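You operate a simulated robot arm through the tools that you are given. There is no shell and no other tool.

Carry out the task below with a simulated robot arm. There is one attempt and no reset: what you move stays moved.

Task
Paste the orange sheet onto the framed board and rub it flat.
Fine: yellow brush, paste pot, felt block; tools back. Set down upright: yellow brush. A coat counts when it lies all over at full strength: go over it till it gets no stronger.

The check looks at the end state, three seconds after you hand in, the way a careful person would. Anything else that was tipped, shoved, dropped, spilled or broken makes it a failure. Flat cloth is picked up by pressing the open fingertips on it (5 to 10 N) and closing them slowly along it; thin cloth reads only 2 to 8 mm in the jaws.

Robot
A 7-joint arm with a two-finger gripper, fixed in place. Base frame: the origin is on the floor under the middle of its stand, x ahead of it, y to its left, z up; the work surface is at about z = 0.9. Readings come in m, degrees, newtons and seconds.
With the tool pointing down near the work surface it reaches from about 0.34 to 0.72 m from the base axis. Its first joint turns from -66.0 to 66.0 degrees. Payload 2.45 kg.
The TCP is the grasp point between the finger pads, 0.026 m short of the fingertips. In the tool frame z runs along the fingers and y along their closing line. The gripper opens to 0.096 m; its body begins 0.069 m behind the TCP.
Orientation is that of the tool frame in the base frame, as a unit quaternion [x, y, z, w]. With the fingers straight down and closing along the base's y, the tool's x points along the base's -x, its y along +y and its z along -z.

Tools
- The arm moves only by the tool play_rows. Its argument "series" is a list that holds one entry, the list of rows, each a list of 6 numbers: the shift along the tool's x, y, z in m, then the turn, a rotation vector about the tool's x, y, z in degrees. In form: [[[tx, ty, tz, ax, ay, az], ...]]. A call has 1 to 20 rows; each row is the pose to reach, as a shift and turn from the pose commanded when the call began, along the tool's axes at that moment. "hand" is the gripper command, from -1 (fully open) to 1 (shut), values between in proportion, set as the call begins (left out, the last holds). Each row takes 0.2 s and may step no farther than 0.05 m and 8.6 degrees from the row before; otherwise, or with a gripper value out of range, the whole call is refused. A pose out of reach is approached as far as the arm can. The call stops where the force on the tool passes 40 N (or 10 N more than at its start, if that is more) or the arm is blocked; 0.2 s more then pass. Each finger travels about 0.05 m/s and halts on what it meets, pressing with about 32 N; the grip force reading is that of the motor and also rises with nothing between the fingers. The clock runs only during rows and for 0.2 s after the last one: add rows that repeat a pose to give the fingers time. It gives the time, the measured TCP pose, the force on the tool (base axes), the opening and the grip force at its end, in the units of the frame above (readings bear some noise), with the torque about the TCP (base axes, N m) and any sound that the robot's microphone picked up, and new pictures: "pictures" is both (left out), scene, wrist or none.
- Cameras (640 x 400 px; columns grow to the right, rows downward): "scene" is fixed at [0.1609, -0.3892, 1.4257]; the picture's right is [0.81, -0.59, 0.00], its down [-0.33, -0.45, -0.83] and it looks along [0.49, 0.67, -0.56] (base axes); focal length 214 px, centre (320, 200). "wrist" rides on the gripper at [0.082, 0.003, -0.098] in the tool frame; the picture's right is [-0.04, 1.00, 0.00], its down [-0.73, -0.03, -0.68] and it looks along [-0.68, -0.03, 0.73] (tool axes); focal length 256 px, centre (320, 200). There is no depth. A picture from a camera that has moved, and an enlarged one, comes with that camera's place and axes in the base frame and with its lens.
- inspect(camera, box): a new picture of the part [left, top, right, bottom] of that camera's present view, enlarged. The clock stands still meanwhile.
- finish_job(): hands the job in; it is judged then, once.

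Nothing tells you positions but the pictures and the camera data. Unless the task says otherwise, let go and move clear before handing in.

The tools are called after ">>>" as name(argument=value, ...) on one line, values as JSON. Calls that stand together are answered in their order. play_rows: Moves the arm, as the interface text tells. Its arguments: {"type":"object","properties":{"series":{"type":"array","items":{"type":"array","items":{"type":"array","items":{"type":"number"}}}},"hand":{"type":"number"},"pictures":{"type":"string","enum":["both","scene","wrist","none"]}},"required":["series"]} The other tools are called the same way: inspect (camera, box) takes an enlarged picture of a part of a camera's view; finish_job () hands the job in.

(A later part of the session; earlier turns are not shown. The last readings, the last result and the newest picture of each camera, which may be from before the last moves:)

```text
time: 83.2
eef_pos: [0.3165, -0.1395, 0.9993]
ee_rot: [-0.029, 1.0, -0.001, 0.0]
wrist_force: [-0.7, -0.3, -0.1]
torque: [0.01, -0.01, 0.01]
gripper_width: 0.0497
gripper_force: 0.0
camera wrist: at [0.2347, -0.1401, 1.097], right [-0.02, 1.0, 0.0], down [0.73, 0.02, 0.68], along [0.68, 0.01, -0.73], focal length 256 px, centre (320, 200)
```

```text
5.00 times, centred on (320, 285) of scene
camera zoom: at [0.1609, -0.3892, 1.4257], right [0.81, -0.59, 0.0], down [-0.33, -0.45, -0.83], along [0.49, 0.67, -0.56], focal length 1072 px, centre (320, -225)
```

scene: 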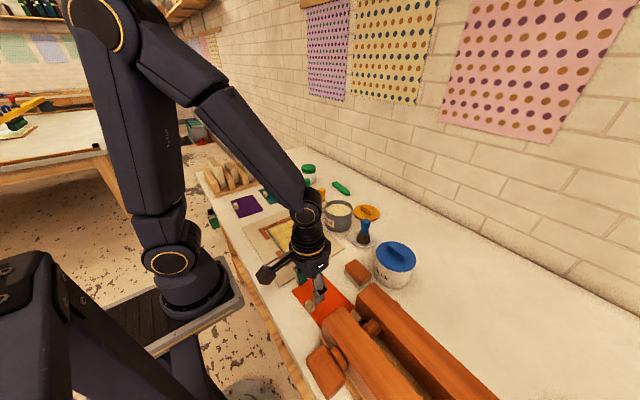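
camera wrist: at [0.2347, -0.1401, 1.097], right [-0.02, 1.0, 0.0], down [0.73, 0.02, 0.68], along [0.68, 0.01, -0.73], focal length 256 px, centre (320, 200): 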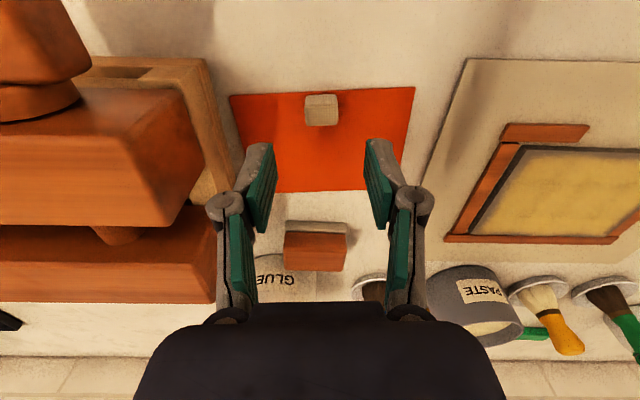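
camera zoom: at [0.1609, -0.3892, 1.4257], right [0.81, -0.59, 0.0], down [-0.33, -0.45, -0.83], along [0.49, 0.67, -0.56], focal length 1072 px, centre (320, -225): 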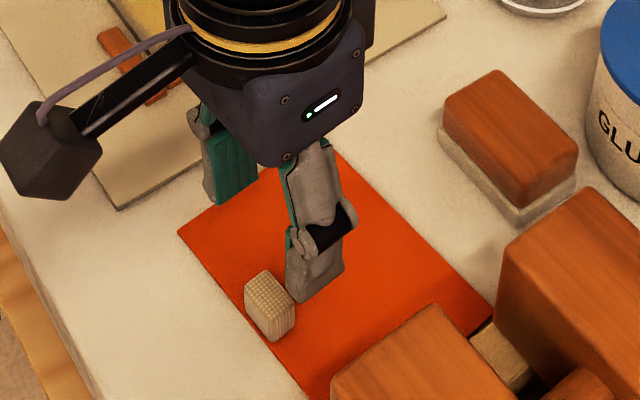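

The tab lies right under the tool axis and is aligned. I'll lower so the fingertips end about 3 mm above the sheet, on either side of the tab.

>>> play_rows(series=[[[-0.0005, 0.001, 0.02, 0, 0, 0], [-0.0005, 0.001, 0.04, 0, 0, 0], [-0.0005, 0.001, 0.057, 0, 0, 0], [-0.0005, 0.001, 0.064, 0, 0, 0], [-0.0005, 0.001, 0.067, 0, 0, 0], [-0.0005, 0.001, 0.067, 0, 0, 0]]])

>>> inspect(camera="wrist", box=[220, 60, 420, 220])

>>> inspect(camera="scene", box=[280, 265, 350, 325])

```text
time: 84.5
eef_pos: [0.3166, -0.1372, 0.9329]
ee_rot: [-0.029, 1.0, -0.001, -0.001]
wrist_force: [-0.8, 0.5, 0.6]
torque: [0.01, -0.02, -0.04]
gripper_width: 0.05
gripper_force: 0.1
camera wrist: at [0.2356, -0.1371, 1.0304], right [-0.02, 1.0, 0.0], down [0.73, 0.02, 0.68], along [0.68, 0.01, -0.73], focal length 256 px, centre (320, 200)
```

scene: 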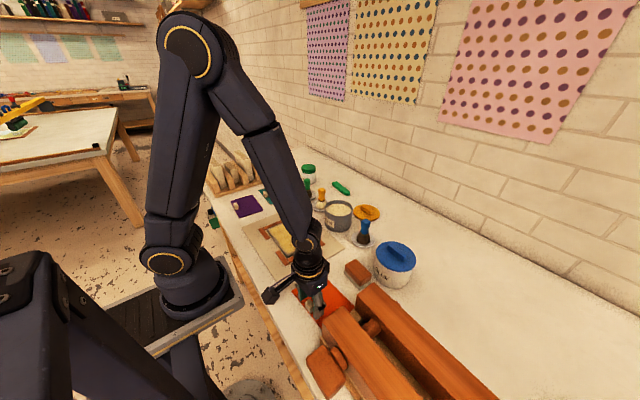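
wrist: 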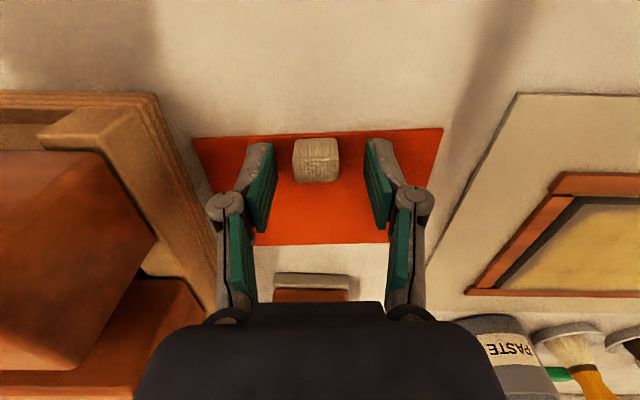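

```text
2.50 times, centred on (320, 140) of wrist
camera zoom: at [0.2356, -0.1371, 1.0304], right [-0.02, 1.0, 0.0], down [0.73, 0.02, 0.68], along [0.68, 0.01, -0.73], focal length 640 px, centre (320, 350)
```

zoom: 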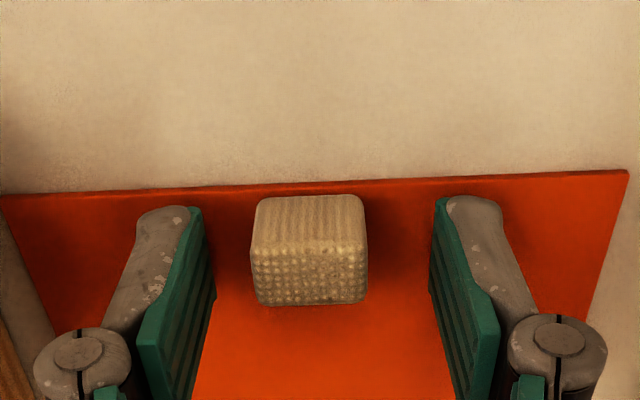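

```text
6.67 times, centred on (315, 295) of scene
camera zoom: at [0.1609, -0.3892, 1.4257], right [0.81, -0.59, 0.0], down [-0.33, -0.45, -0.83], along [0.49, 0.67, -0.56], focal length 1430 px, centre (353, -433)
```

zoom: 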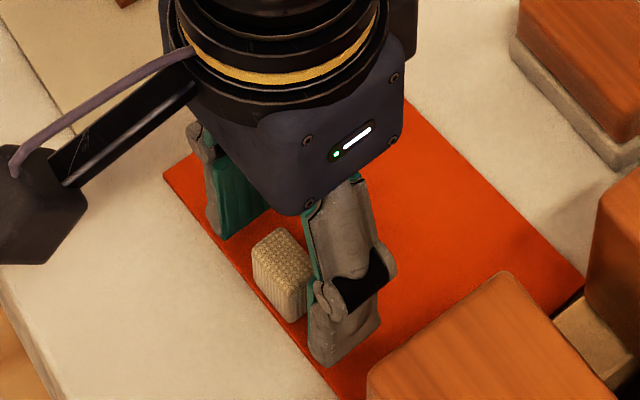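

>>> play_rows(series=[[[0, -0.002, 0, 0, 0, 0], [0, -0.002, 0, 0, 0, 0], [0, -0.002, 0, 0, 0, 0], [0, -0.002, 0, 0, 0, 0], [0, -0.002, 0, 0, 0, 0], [0, -0.002, 0, 0, 0, 0]]], hand=1)

>>> inspect(camera="wrist", box=[220, 60, 420, 220])

```text
time: 86.0
eef_pos: [0.3164, -0.1392, 0.9329]
ee_rot: [-0.031, 1.0, -0.001, -0.001]
wrist_force: [0.2, -0.2, -0.2]
torque: [-0.01, 0.02, 0.01]
gripper_width: 0.0226
gripper_force: 31.7
camera wrist: at [0.2353, -0.1394, 1.0302], right [-0.02, 1.0, 0.0], down [0.73, 0.02, 0.68], along [0.68, 0.01, -0.73], focal length 256 px, centre (320, 200)
```

scene: 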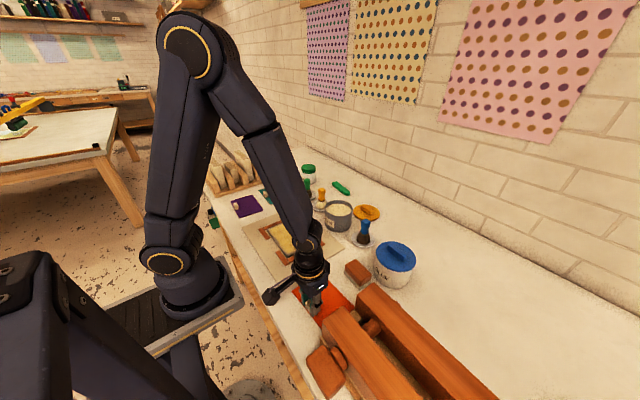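
wrist: 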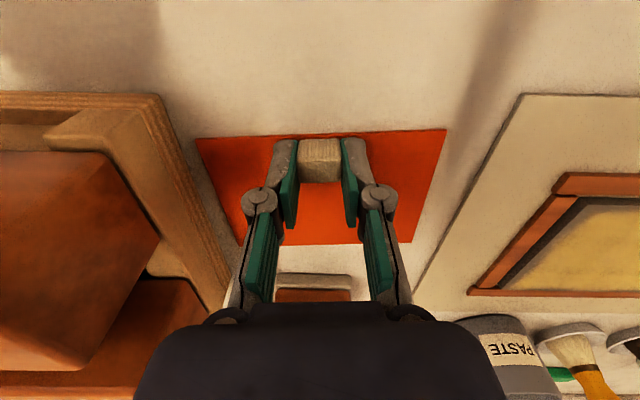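

```text
2.50 times, centred on (320, 140) of wrist
camera zoom: at [0.2353, -0.1394, 1.0302], right [-0.02, 1.0, 0.0], down [0.73, 0.02, 0.68], along [0.68, 0.01, -0.73], focal length 640 px, centre (320, 350)
```

zoom: 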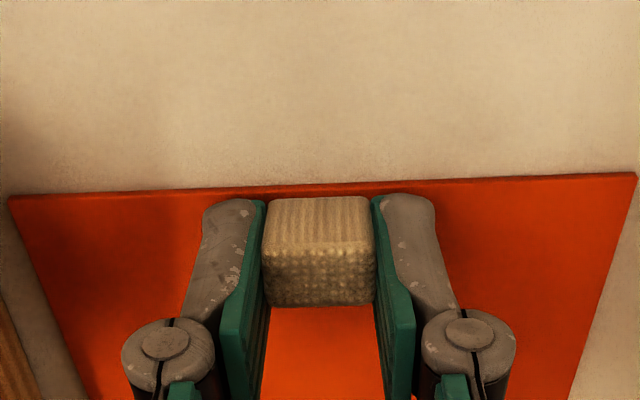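

The tab is gripped. I'll lift straight up slowly and watch how the sheet follows.

>>> play_rows(series=[[[0, 0, -0.01, 0, 0, 0], [0, 0, -0.025, 0, 0, 0], [0, 0, -0.045, 0, 0, 0], [0, 0, -0.07, 0, 0, 0], [0, 0, -0.1, 0, 0, 0], [0, 0, -0.12, 0, 0, 0], [0, 0, -0.12, 0, 0, 0]]])

>>> inspect(camera="wrist", box=[160, 40, 480, 240])

>>> inspect(camera="scene", box=[260, 200, 380, 320])

```text
time: 87.5
eef_pos: [0.3165, -0.1381, 1.0514]
ee_rot: [-0.029, 1.0, 0.0, 0.001]
wrist_force: [-0.1, -0.6, 0.6]
torque: [-0.01, -0.03, -0.01]
gripper_width: 0.0225
gripper_force: 31.7
camera wrist: at [0.2354, -0.1378, 1.1494], right [-0.02, 1.0, 0.0], down [0.73, 0.02, 0.68], along [0.68, 0.01, -0.73], focal length 256 px, centre (320, 200)
```

scene: 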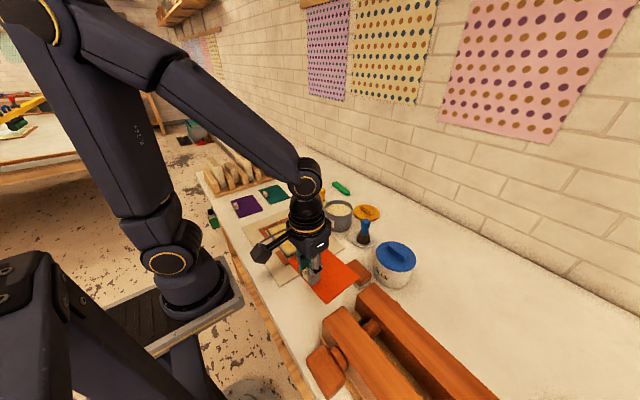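
wrist: 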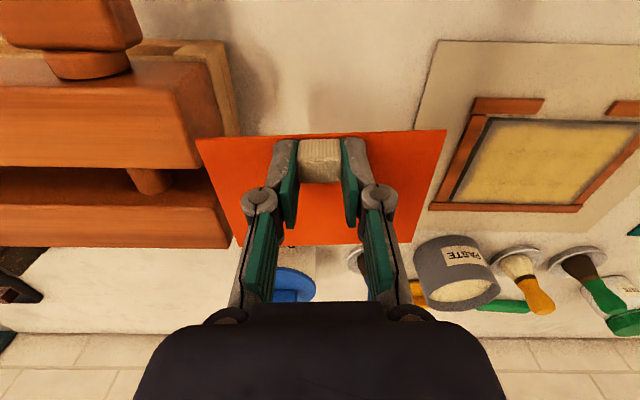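

```text
2.00 times, centred on (320, 140) of wrist
camera zoom: at [0.2354, -0.1378, 1.1494], right [-0.02, 1.0, 0.0], down [0.73, 0.02, 0.68], along [0.68, 0.01, -0.73], focal length 512 px, centre (320, 320)
```

zoom: 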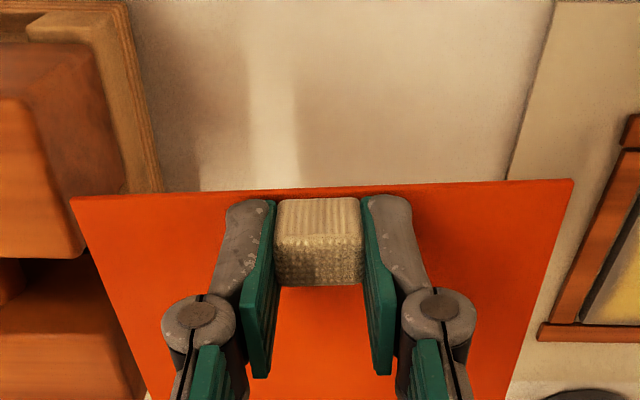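

```text
3.33 times, centred on (320, 260) of scene
camera zoom: at [0.1609, -0.3891, 1.4257], right [0.81, -0.59, 0.0], down [-0.33, -0.45, -0.83], along [0.49, 0.67, -0.56], focal length 715 px, centre (320, 0)
```

zoom: 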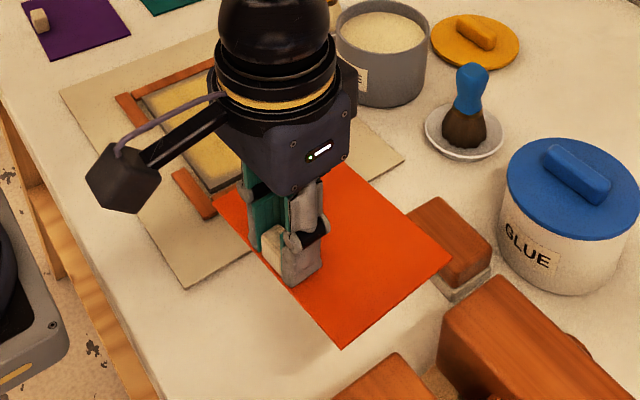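

The sheet is stiff and hangs level from the tab, centred on the gripper and about 3.5° yawed with it. I'll carry it over the board while turning back to square.

>>> play_rows(series=[[[-0.0088, 0.0352, -0.01, 0, 0, 0.5], [-0.0176, 0.0705, -0.02, 0, 0, 1.0], [-0.0264, 0.1057, -0.02, 0, 0, 1.5], [-0.0353, 0.141, -0.02, 0, 0, 2.0], [-0.0441, 0.1762, -0.02, 0, 0, 2.5], [-0.0529, 0.2115, -0.01, 0, 0, 3.0], [-0.0617, 0.2467, 0.0, 0, 0, 3.5], [-0.0617, 0.2467, 0.0, 0, 0, 3.5], [-0.0617, 0.2467, 0.0, 0, 0, 3.5]]])

>>> inspect(camera="wrist", box=[140, 20, 500, 250])

>>> inspect(camera="scene", box=[230, 170, 350, 290])

```text
time: 89.5
eef_pos: [0.3624, 0.1102, 1.0526]
ee_rot: [-0.001, 1.0, -0.001, 0.0]
wrist_force: [-0.2, -0.6, -0.5]
torque: [0.01, -0.02, -0.02]
gripper_width: 0.0228
gripper_force: 31.7
camera wrist: at [0.2811, 0.1149, 1.1504], right [0.04, 1.0, 0.0], down [0.73, -0.03, 0.68], along [0.68, -0.03, -0.73], focal length 256 px, centre (320, 200)
```

scene: 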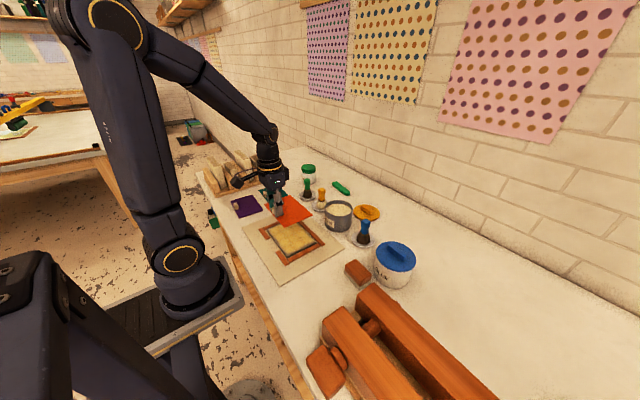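
wrist: 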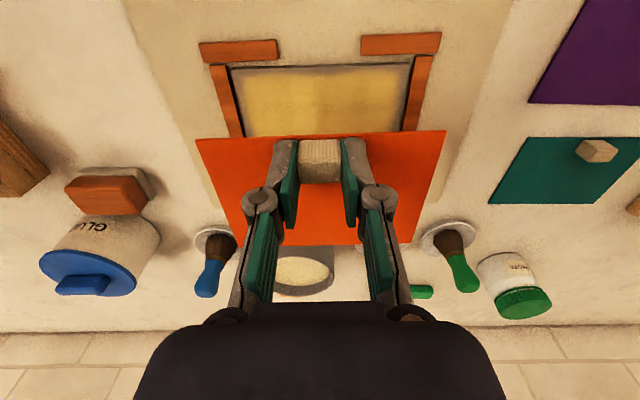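

```text
1.74 times, centred on (320, 135) of wrist
camera zoom: at [0.2811, 0.1149, 1.1504], right [0.04, 1.0, 0.0], down [0.73, -0.03, 0.68], along [0.68, -0.03, -0.73], focal length 445 px, centre (320, 313)
```

zoom: 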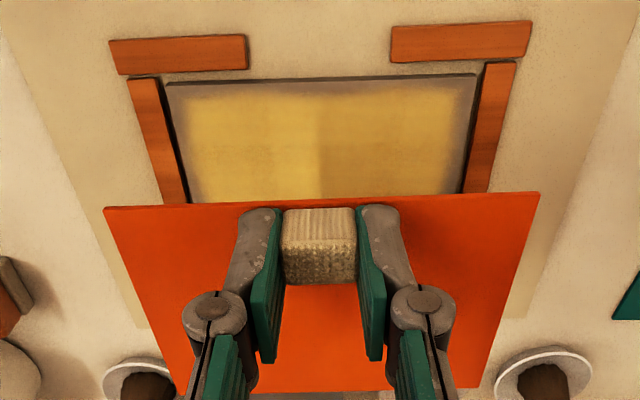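

```text
3.33 times, centred on (290, 230) of scene
camera zoom: at [0.1609, -0.3891, 1.4257], right [0.81, -0.59, 0.0], down [-0.33, -0.45, -0.83], along [0.49, 0.67, -0.56], focal length 715 px, centre (420, 100)
```

zoom: 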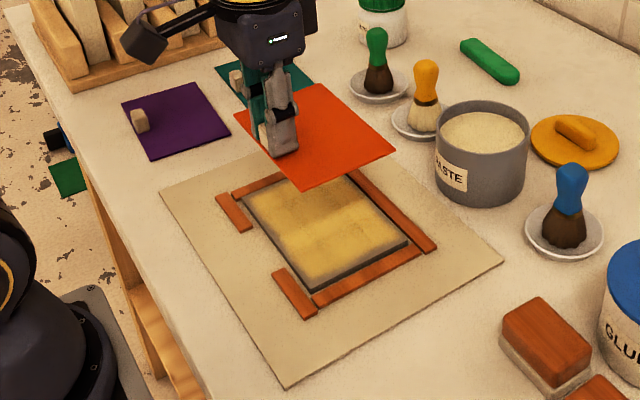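

The sheet is square to the frame and centred to within about 1 mm. I'll lower to just above the board and check again.

>>> play_rows(series=[[[-0.001, 0.0005, 0.03, 0, 0, 0], [-0.001, 0.0005, 0.06, 0, 0, 0], [-0.001, 0.0005, 0.08, 0, 0, 0], [-0.001, 0.0005, 0.095, 0, 0, 0], [-0.001, 0.0005, 0.1, 0, 0, 0], [-0.001, 0.0005, 0.1, 0, 0, 0]]])

>>> inspect(camera="wrist", box=[140, 60, 500, 270])

>>> inspect(camera="scene", box=[250, 190, 340, 280])

```text
time: 91.0
eef_pos: [0.3632, 0.1109, 0.9525]
ee_rot: [0.001, 1.0, 0.0, 0.0]
wrist_force: [0.4, 0.5, 0.3]
torque: [0.01, 0.03, -0.01]
gripper_width: 0.0224
gripper_force: 32.2
camera wrist: at [0.2824, 0.1158, 1.05], right [0.04, 1.0, 0.0], down [0.73, -0.03, 0.68], along [0.68, -0.03, -0.73], focal length 256 px, centre (320, 200)
```

scene: 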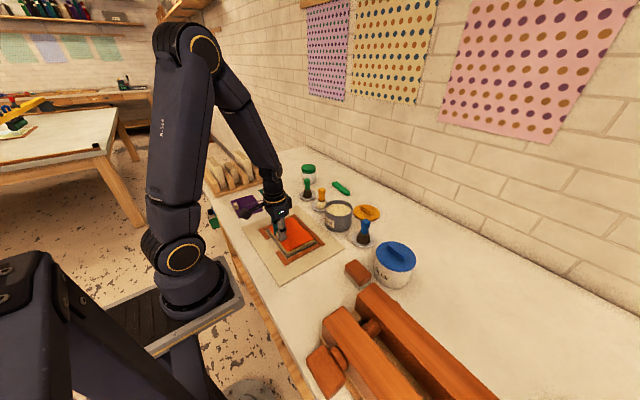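
wrist: 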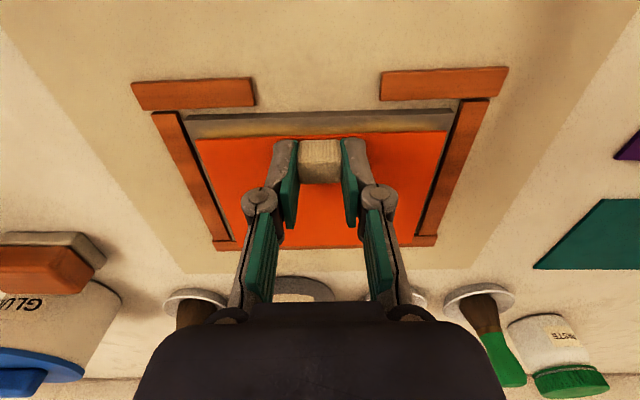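

```text
1.78 times, centred on (320, 165) of wrist
camera zoom: at [0.2824, 0.1158, 1.05], right [0.04, 1.0, 0.0], down [0.73, -0.03, 0.68], along [0.68, -0.03, -0.73], focal length 455 px, centre (320, 262)
```

zoom: 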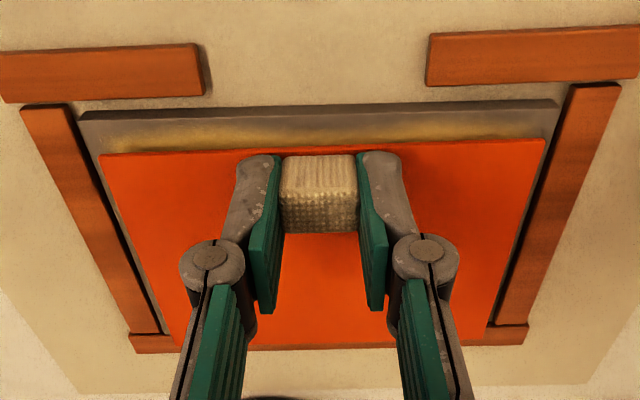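

```text
4.44 times, centred on (295, 235) of scene
camera zoom: at [0.1609, -0.3892, 1.4257], right [0.81, -0.59, 0.0], down [-0.33, -0.45, -0.83], along [0.49, 0.67, -0.56], focal length 953 px, centre (431, 44)
```

zoom: 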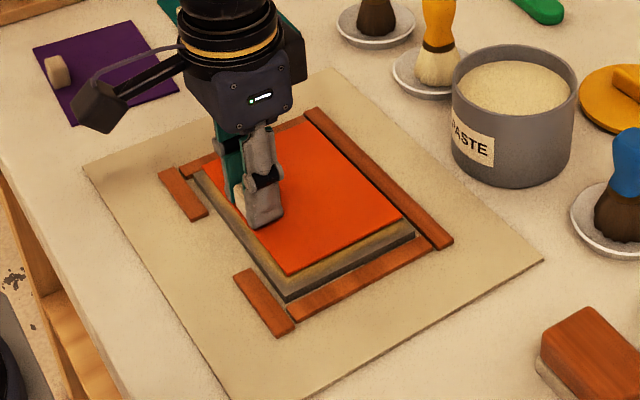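

Aligned. I'll lower the last few millimetres gently.

>>> play_rows(series=[[[0, 0, 0.004, 0, 0, 0], [0, 0, 0.007, 0, 0, 0], [0, 0, 0.0085, 0, 0, 0], [0, 0, 0.0085, 0, 0, 0]]])

>>> inspect(camera="scene", box=[250, 190, 340, 280])

```text
time: 92.0
eef_pos: [0.3639, 0.1109, 0.9429]
ee_rot: [0.001, 1.0, 0.0, 0.001]
wrist_force: [-2.1, -0.3, 17.6]
torque: [-0.04, -0.18, 0.0]
gripper_width: 0.0225
gripper_force: 32.1
camera wrist: at [0.2825, 0.1159, 1.0415], right [0.04, 1.0, 0.0], down [0.73, -0.03, 0.68], along [0.68, -0.03, -0.73], focal length 256 px, centre (320, 200)
```

scene: 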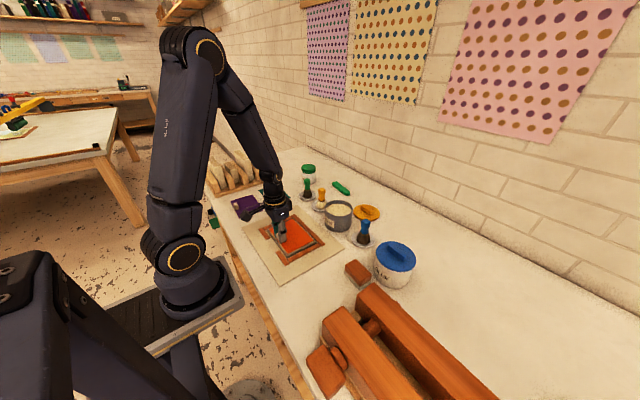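
wrist: 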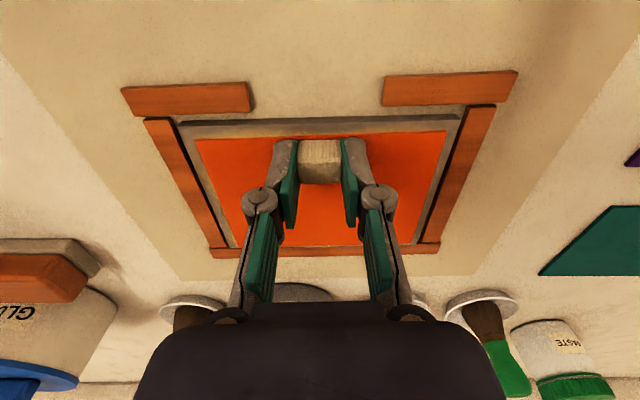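

```text
4.44 times, centred on (295, 235) of scene
camera zoom: at [0.1606, -0.3892, 1.4257], right [0.81, -0.59, 0.0], down [-0.33, -0.45, -0.83], along [0.49, 0.67, -0.56], focal length 953 px, centre (431, 44)
```

zoom: 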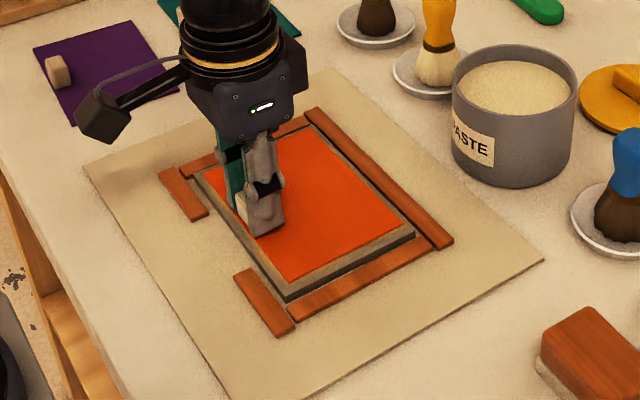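

The sheet is down on the board, centred within the frame, with 17 N contact. I'll ease the press, open the fingers and check.

>>> play_rows(series=[[[0, 0, -0.0008, 0, 0, 0], [0, 0, -0.0008, 0, 0, 0], [0, 0, -0.0008, 0, 0, 0], [0, 0, -0.0008, 0, 0, 0], [0, 0, -0.0008, 0, 0, 0]]], hand=-0.04)

>>> inspect(camera="wrist", box=[140, 60, 500, 270])

```text
time: 93.2
eef_pos: [0.3637, 0.1114, 0.9436]
ee_rot: [0.001, 1.0, -0.002, 0.0]
wrist_force: [0.4, 0.0, -0.1]
torque: [0.02, 0.01, 0.01]
gripper_width: 0.0501
gripper_force: 0.1
camera wrist: at [0.2828, 0.1159, 1.0419], right [0.04, 1.0, 0.0], down [0.73, -0.03, 0.68], along [0.68, -0.03, -0.73], focal length 256 px, centre (320, 200)
```

scene: 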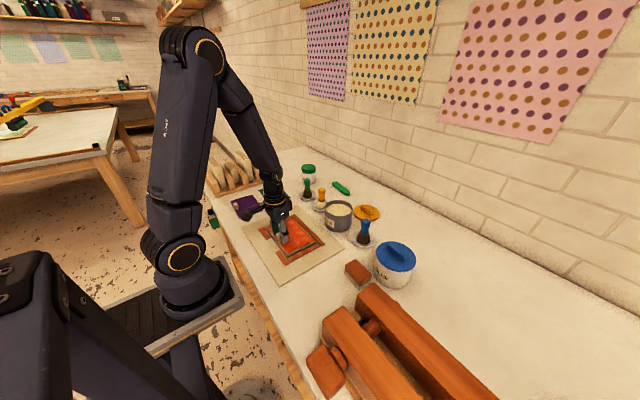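
wrist: 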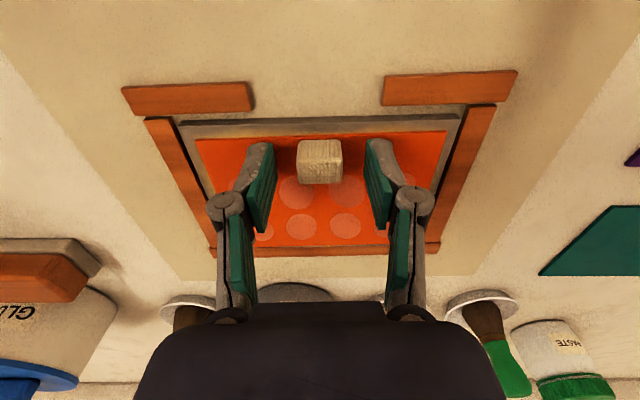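

```text
1.78 times, centred on (320, 165) of wrist
camera zoom: at [0.2828, 0.1159, 1.0419], right [0.04, 1.0, 0.0], down [0.73, -0.03, 0.68], along [0.68, -0.03, -0.73], focal length 455 px, centre (320, 262)
```

zoom: 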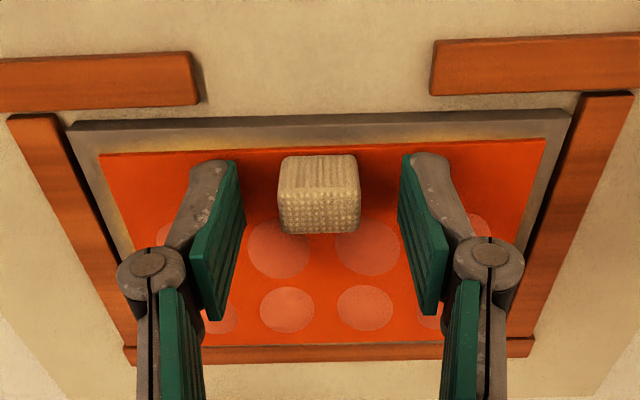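

The sheet is stuck down, and pale bubbles have appeared that the felt block must rub out. I'll back the fingers straight up and then look at the sheet and the felt block.

>>> play_rows(series=[[[0, 0, -0.01, 0, 0, 0], [0, 0, -0.03, 0, 0, 0], [0, 0, -0.06, 0, 0, 0], [0, 0, -0.1, 0, 0, 0], [0, 0, -0.14, 0, 0, 0], [0, 0, -0.17, 0, 0, 0], [0, 0, -0.17, 0, 0, 0]]])

>>> inspect(camera="wrist", box=[200, 0, 440, 150])

>>> inspect(camera="scene", box=[260, 205, 330, 270])

>>> inspect(camera="scene", box=[335, 245, 395, 305])

```text
time: 94.8
eef_pos: [0.3634, 0.1106, 1.1134]
ee_rot: [0.0, 1.0, -0.001, -0.001]
wrist_force: [-0.5, 0.8, 0.1]
torque: [0.03, -0.02, -0.03]
gripper_width: 0.0501
gripper_force: 0.1
camera wrist: at [0.2826, 0.1152, 1.2121], right [0.04, 1.0, 0.0], down [0.73, -0.03, 0.68], along [0.68, -0.03, -0.73], focal length 256 px, centre (320, 200)
```

scene: 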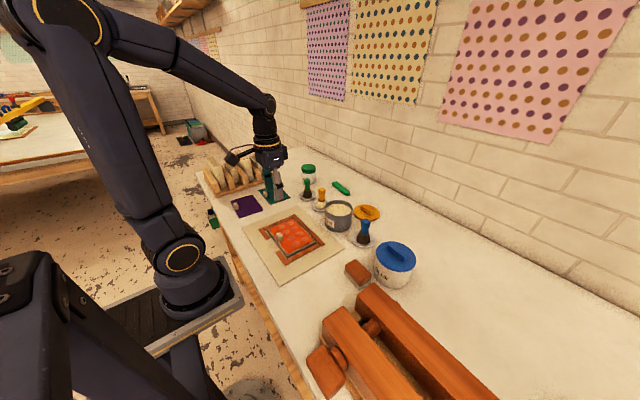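
wrist: 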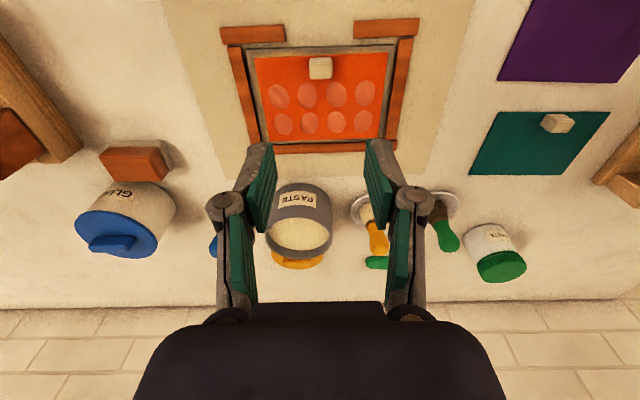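

```text
2.67 times, centred on (320, 75) of wrist
camera zoom: at [0.2826, 0.1152, 1.2121], right [0.04, 1.0, 0.0], down [0.73, -0.03, 0.68], along [0.68, -0.03, -0.73], focal length 683 px, centre (320, 533)
```

zoom: 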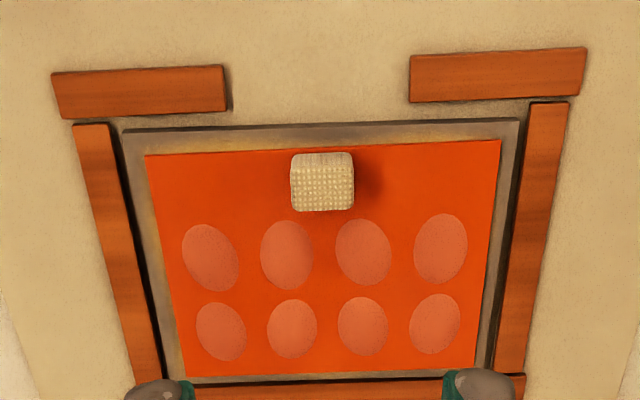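

```text
6.15 times, centred on (295, 238) of scene
camera zoom: at [0.1609, -0.3892, 1.4257], right [0.81, -0.59, 0.0], down [-0.33, -0.45, -0.83], along [0.49, 0.67, -0.56], focal length 1320 px, centre (474, -31)
```

zoom: 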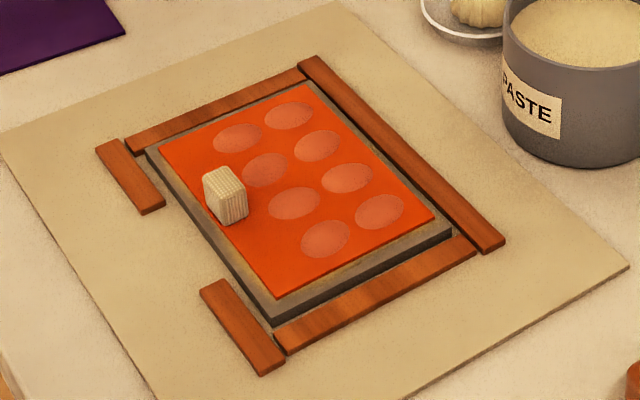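

```text
6.67 times, centred on (365, 275) of scene
camera zoom: at [0.1609, -0.3892, 1.4257], right [0.81, -0.59, 0.0], down [-0.33, -0.45, -0.83], along [0.49, 0.67, -0.56], focal length 1430 px, centre (20, -300)
```

zoom: 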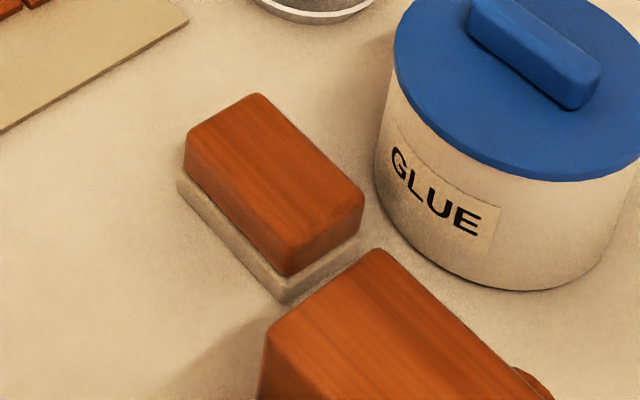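

There are eight bubbles in two rows, x 0.384–0.443 and y 0.05–0.176, all clear of the tab. The felt block sits around (0.473, -0.142) between the press and the glue pot, so I'll look from above before choosing how to grip it.

>>> play_rows(series=[[[-0.002, -0.04, 0.0, 0, 0, 0], [-0.005, -0.08, 0.0, 0, 0, 0], [-0.008, -0.12, 0.0, 0, 0, 0], [-0.012, -0.16, 0.0, 0, 0, 0], [-0.016, -0.2, 0.0, 0, 0, 0], [-0.02, -0.24, 0.0, 0, 0, 0], [-0.022, -0.252, 0.0, 0, 0, 0], [-0.022, -0.252, 0.0, 0, 0, 0]]])

>>> inspect(camera="wrist", box=[160, 0, 440, 200])

>>> inspect(camera="scene", box=[335, 235, 415, 315])

```text
time: 96.5
eef_pos: [0.3885, -0.1408, 1.1161]
ee_rot: [0.0, 1.0, -0.001, -0.001]
wrist_force: [-0.4, -0.4, 0.8]
torque: [-0.01, 0.01, 0.01]
gripper_width: 0.0501
gripper_force: 0.1
camera wrist: at [0.3061, -0.1355, 1.2143], right [0.04, 1.0, 0.0], down [0.73, -0.03, 0.68], along [0.68, -0.03, -0.73], focal length 256 px, centre (320, 200)
```

scene: 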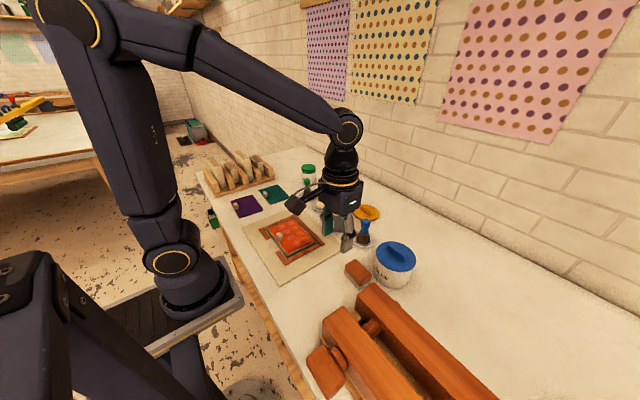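
wrist: 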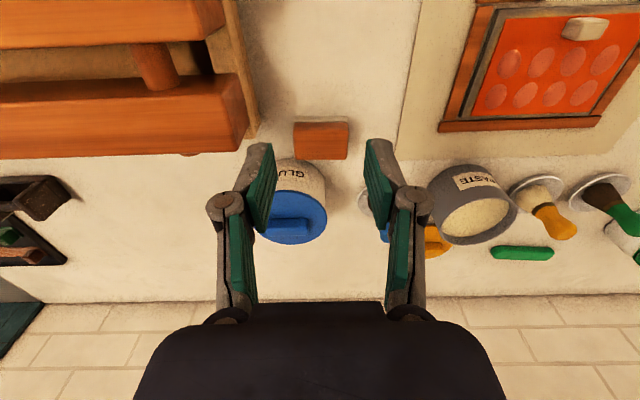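

```text
2.00 times, centred on (300, 100) of wrist
camera zoom: at [0.3061, -0.1355, 1.2143], right [0.04, 1.0, 0.0], down [0.73, -0.03, 0.68], along [0.68, -0.03, -0.73], focal length 512 px, centre (360, 400)
```

zoom: 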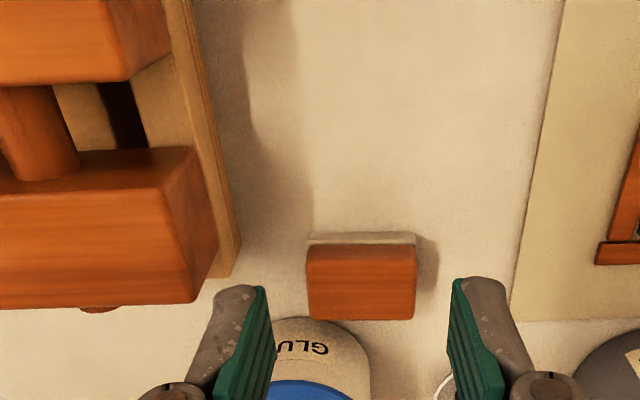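

```text
5.00 times, centred on (375, 275) of scene
camera zoom: at [0.1609, -0.3892, 1.4257], right [0.81, -0.59, 0.0], down [-0.33, -0.45, -0.83], along [0.49, 0.67, -0.56], focal length 1072 px, centre (45, -175)
```

zoom: 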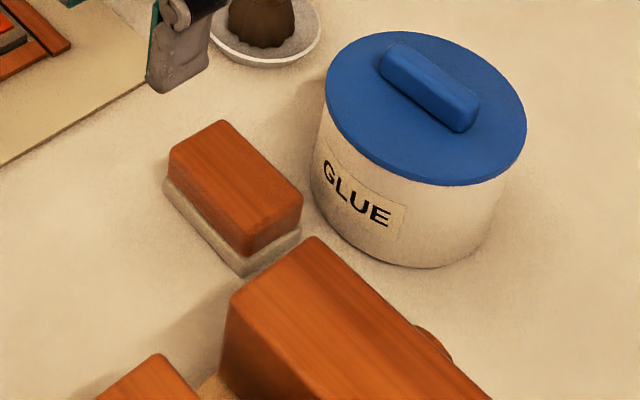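

The felt block lies about x 0.454–0.498, y -0.175 to -0.105. The glue pot starts about 5 mm from its far-left corner and the press end is just beyond its left side. Gripping across its long side (along y) with a modest opening keeps about 10 mm clear of both, so I'll hover above it first.

>>> play_rows(series=[[[-0.025, 0.001, 0.01, 0, 0, 0], [-0.05, 0.001, 0.02, 0, 0, 0], [-0.075, 0.001, 0.035, 0, 0, 0], [-0.088, 0.001, 0.06, 0, 0, 0], [-0.088, 0.001, 0.08, 0, 0, 0], [-0.088, 0.001, 0.085, 0, 0, 0], [-0.088, 0.001, 0.085, 0, 0, 0]]], hand=-0.71)

>>> inspect(camera="wrist", box=[180, 0, 460, 200])

>>> inspect(camera="scene", box=[335, 215, 415, 305])

```text
time: 98.2
eef_pos: [0.4752, -0.1393, 1.0295]
ee_rot: [0.001, 1.0, -0.001, 0.001]
wrist_force: [0.4, 0.3, -0.5]
torque: [0.02, -0.03, -0.02]
gripper_width: 0.0821
gripper_force: 0.1
camera wrist: at [0.3936, -0.1346, 1.1276], right [0.04, 1.0, 0.0], down [0.73, -0.03, 0.68], along [0.68, -0.03, -0.73], focal length 256 px, centre (320, 200)
```

scene: 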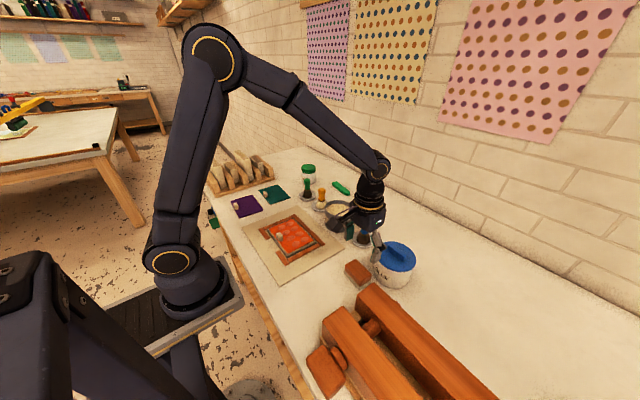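
wrist: 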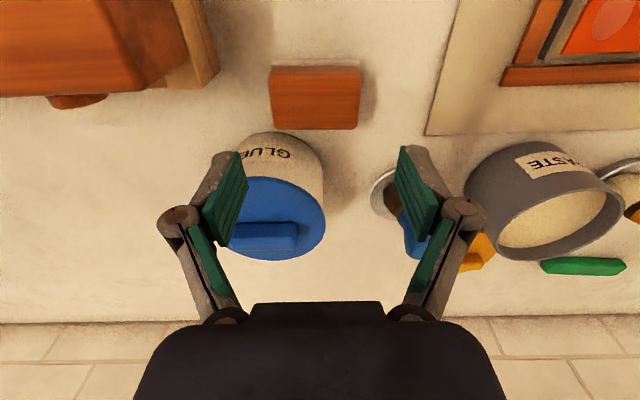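

```text
2.00 times, centred on (320, 100) of wrist
camera zoom: at [0.3936, -0.1346, 1.1276], right [0.04, 1.0, 0.0], down [0.73, -0.03, 0.68], along [0.68, -0.03, -0.73], focal length 512 px, centre (320, 400)
```

zoom: 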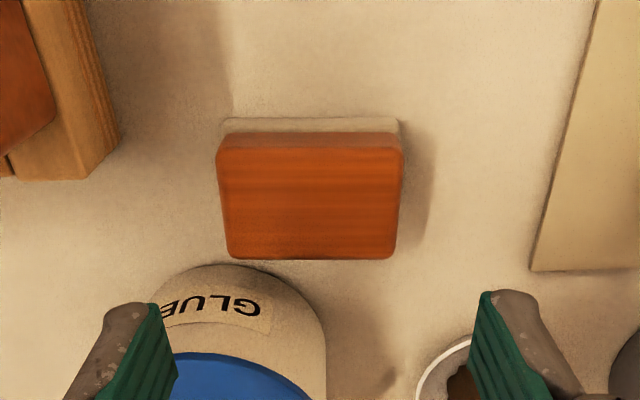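

```text
4.44 times, centred on (375, 260) of scene
camera zoom: at [0.1609, -0.3892, 1.4257], right [0.81, -0.59, 0.0], down [-0.33, -0.45, -0.83], along [0.49, 0.67, -0.56], focal length 953 px, centre (76, -67)
```

zoom: 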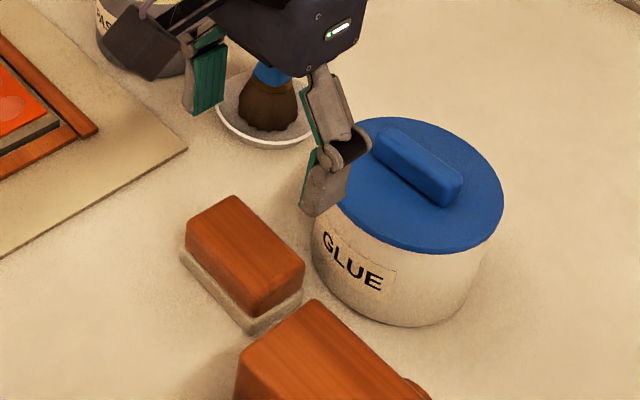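

The block is about 4 mm to the right of the tool axis, and there's good clearance to the press and glue pot. I'll lower around the wooden part, keeping the fingertips above the felt.

>>> play_rows(series=[[[0.001, -0.0035, 0.02, 0, 0, 0], [0.001, -0.0035, 0.045, 0, 0, 0], [0.001, -0.0035, 0.065, 0, 0, 0], [0.001, -0.0035, 0.08, 0, 0, 0], [0.001, -0.0035, 0.087, 0, 0, 0], [0.001, -0.0035, 0.087, 0, 0, 0]]])

>>> inspect(camera="wrist", box=[180, 40, 460, 240])

>>> inspect(camera="scene", box=[335, 225, 405, 295])

```text
time: 99.5
eef_pos: [0.4724, -0.1431, 0.9414]
ee_rot: [0.0, 1.0, -0.001, -0.001]
wrist_force: [0.8, -0.4, 0.4]
torque: [-0.05, -0.03, -0.03]
gripper_width: 0.0821
gripper_force: 0.1
camera wrist: at [0.3922, -0.1384, 1.0406], right [0.04, 1.0, 0.0], down [0.73, -0.03, 0.68], along [0.68, -0.03, -0.73], focal length 256 px, centre (320, 200)
```

scene: 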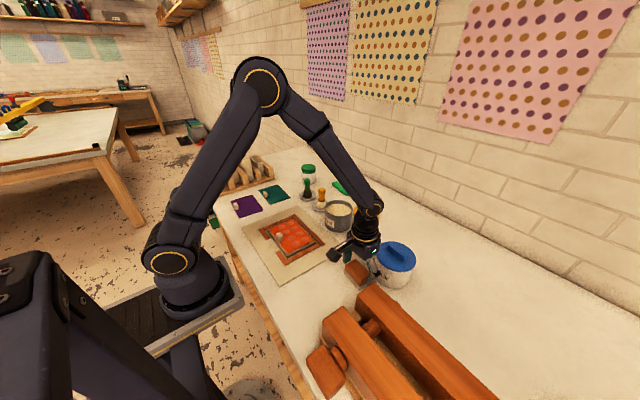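
wrist: 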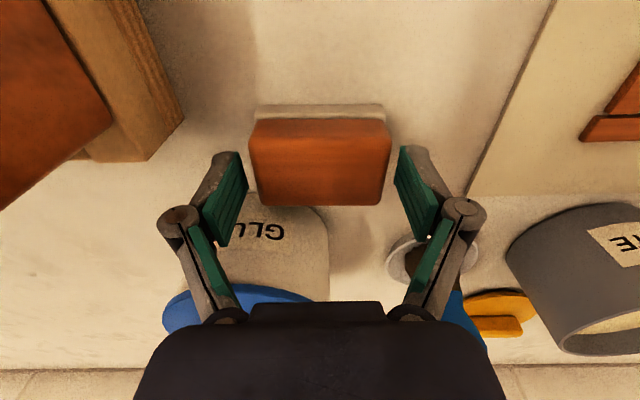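

```text
2.00 times, centred on (320, 140) of wrist
camera zoom: at [0.3922, -0.1384, 1.0406], right [0.04, 1.0, 0.0], down [0.73, -0.03, 0.68], along [0.68, -0.03, -0.73], focal length 512 px, centre (320, 320)
```

zoom: 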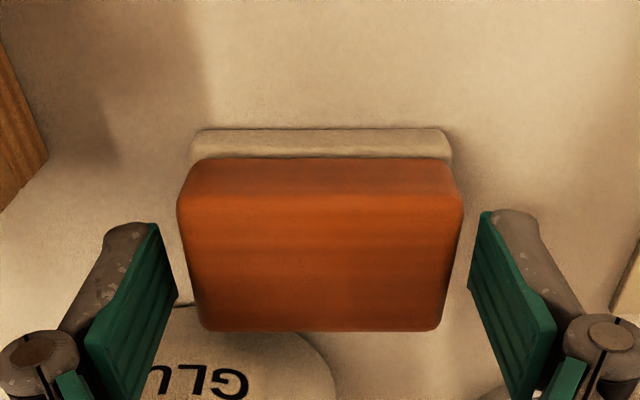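

```text
5.71 times, centred on (370, 260) of scene
camera zoom: at [0.1609, -0.3892, 1.4257], right [0.81, -0.59, 0.0], down [-0.33, -0.45, -0.83], along [0.49, 0.67, -0.56], focal length 1226 px, centre (34, -143)
```

zoom: 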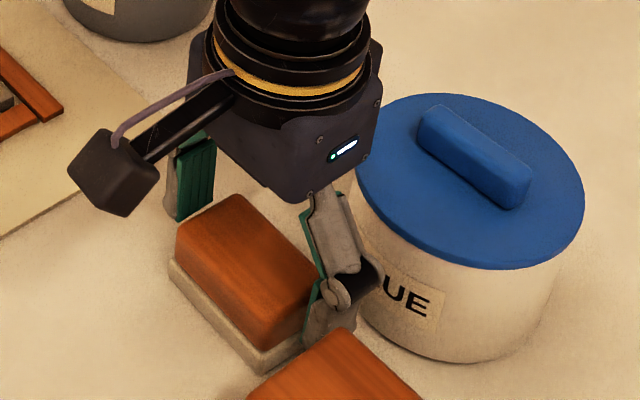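

Centred on the block. Closing the fingers on it now.

>>> play_rows(series=[[[-0.0015, 0, 0, 0, 0, 0], [-0.0015, 0, 0, 0, 0, 0], [-0.0015, 0, 0, 0, 0, 0], [-0.0015, 0, 0, 0, 0, 0], [-0.0015, 0, 0, 0, 0, 0]]], hand=1)

>>> inspect(camera="wrist", box=[180, 40, 460, 240])

```text
time: 100.8
eef_pos: [0.4746, -0.1447, 0.9426]
ee_rot: [0.002, 1.0, 0.0, 0.0]
wrist_force: [-1.5, 1.3, 7.2]
torque: [0.05, 0.13, -0.08]
gripper_width: 0.0679
gripper_force: 31.6
camera wrist: at [0.3936, -0.1385, 1.041], right [0.04, 1.0, 0.0], down [0.73, -0.03, 0.68], along [0.68, -0.03, -0.73], focal length 256 px, centre (320, 200)
```

scene: 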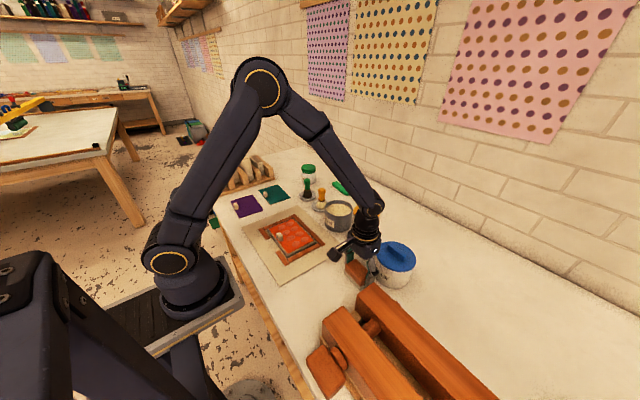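
wrist: 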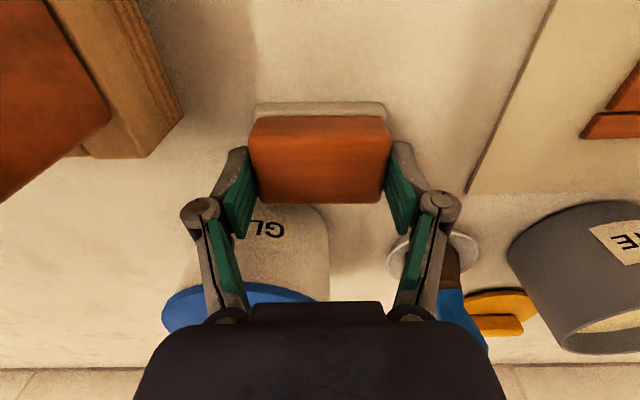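

```text
2.00 times, centred on (320, 140) of wrist
camera zoom: at [0.3936, -0.1385, 1.041], right [0.04, 1.0, 0.0], down [0.73, -0.03, 0.68], along [0.68, -0.03, -0.73], focal length 512 px, centre (320, 320)
```

zoom: 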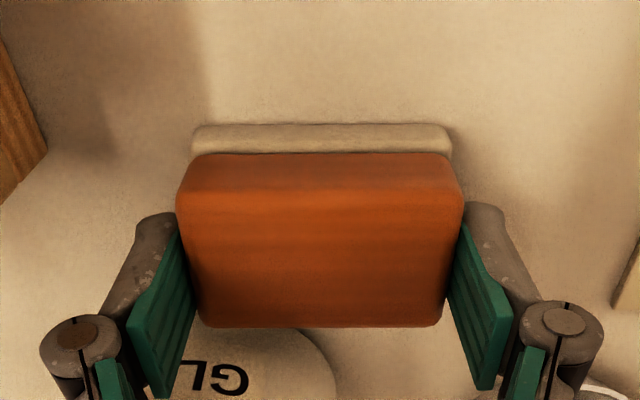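

The felt block is gripped at 68 mm. I'll lift it clear and carry it over the -y end of the far and near bubble rows.

>>> play_rows(series=[[[0, 0, -0.01, 0, 0, 0], [0, 0, -0.03, 0, 0, 0], [0, 0, -0.06, 0, 0, 0], [0, 0, -0.095, 0, 0, 0], [0.01, 0.035, -0.1, 0, 0, 0], [0.022, 0.073, -0.1, 0, 0, 0], [0.035, 0.111, -0.1, 0, 0, 0], [0.048, 0.149, -0.1, 0, 0, 0], [0.06, 0.187, -0.1, 0, 0, 0], [0.07, 0.2237, -0.1, 0, 0, 0], [0.07, 0.2237, -0.065, 0, 0, 0], [0.07, 0.2237, -0.035, 0, 0, 0], [0.07, 0.2237, -0.02, 0, 0, 0], [0.07, 0.2237, -0.02, 0, 0, 0]]])

>>> inspect(camera="wrist", box=[140, 0, 540, 240])

>>> inspect(camera="scene", box=[250, 190, 340, 280])

```text
time: 103.8
eef_pos: [0.4065, 0.0798, 0.963]
ee_rot: [0.0, 1.0, -0.002, -0.001]
wrist_force: [0.5, 0.6, -1.9]
torque: [0.0, -0.03, 0.0]
gripper_width: 0.0675
gripper_force: 32.0
camera wrist: at [0.3247, 0.0852, 1.0603], right [0.04, 1.0, 0.0], down [0.73, -0.03, 0.68], along [0.68, -0.03, -0.73], focal length 256 px, centre (320, 200)
```

scene: 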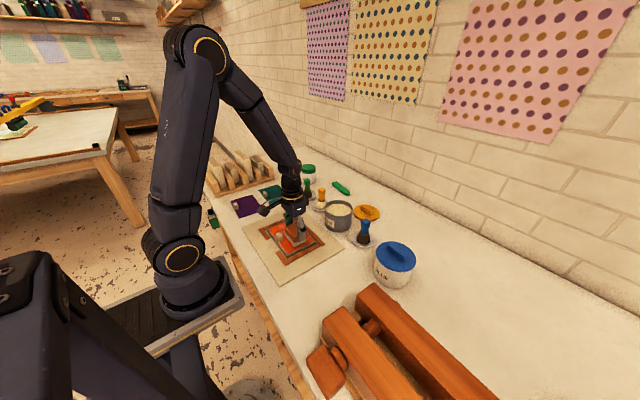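
wrist: 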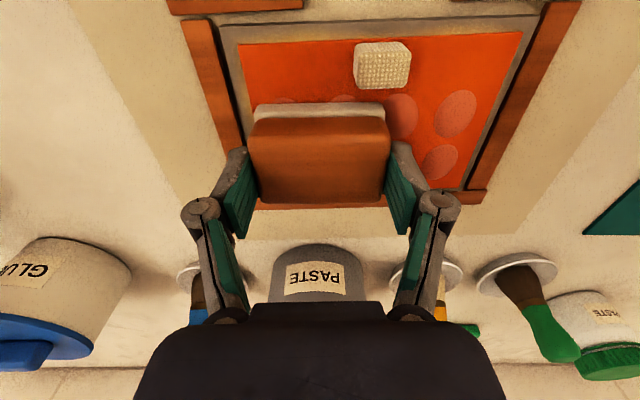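

```text
1.60 times, centred on (340, 120) of wrist
camera zoom: at [0.3247, 0.0852, 1.0603], right [0.04, 1.0, 0.0], down [0.73, -0.03, 0.68], along [0.68, -0.03, -0.73], focal length 410 px, centre (288, 328)
```

zoom: 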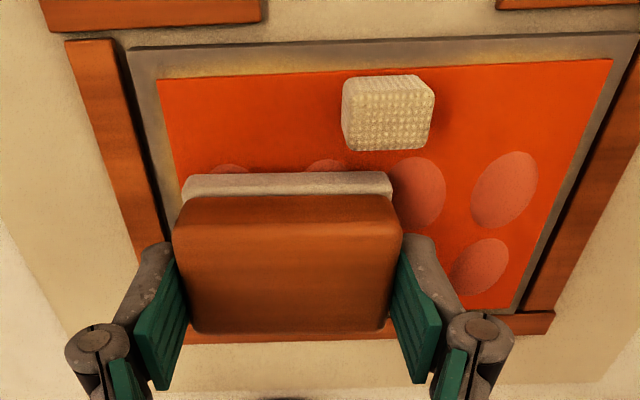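

```text
4.44 times, centred on (295, 235) of scene
camera zoom: at [0.1609, -0.3891, 1.4257], right [0.81, -0.59, 0.0], down [-0.33, -0.45, -0.83], along [0.49, 0.67, -0.56], focal length 953 px, centre (431, 44)
```

zoom: 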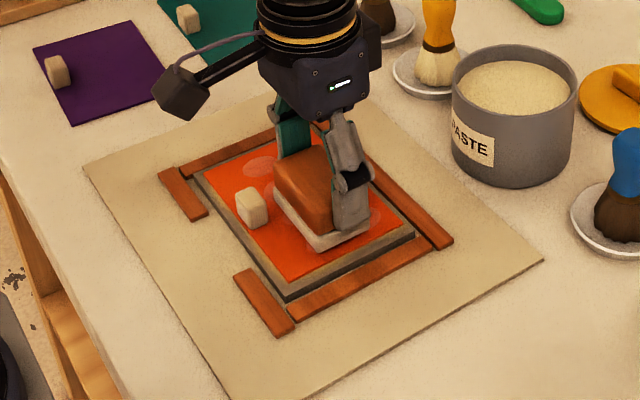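

>>> play_rows(series=[[[0, 0, 0.004, 0, 0, 0], [0, 0, 0.006, 0, 0, 0], [0, 0, 0.0072, 0, 0, 0], [0, 0, 0.0072, 0, 0, 0]]], pictures="none")

```text
time: 104.8
eef_pos: [0.4056, 0.08, 0.9561]
ee_rot: [0.0, 1.0, 0.0, 0.001]
wrist_force: [2.6, -1.2, 23.2]
torque: [0.01, -0.05, -0.12]
gripper_width: 0.0677
gripper_force: 31.6
```

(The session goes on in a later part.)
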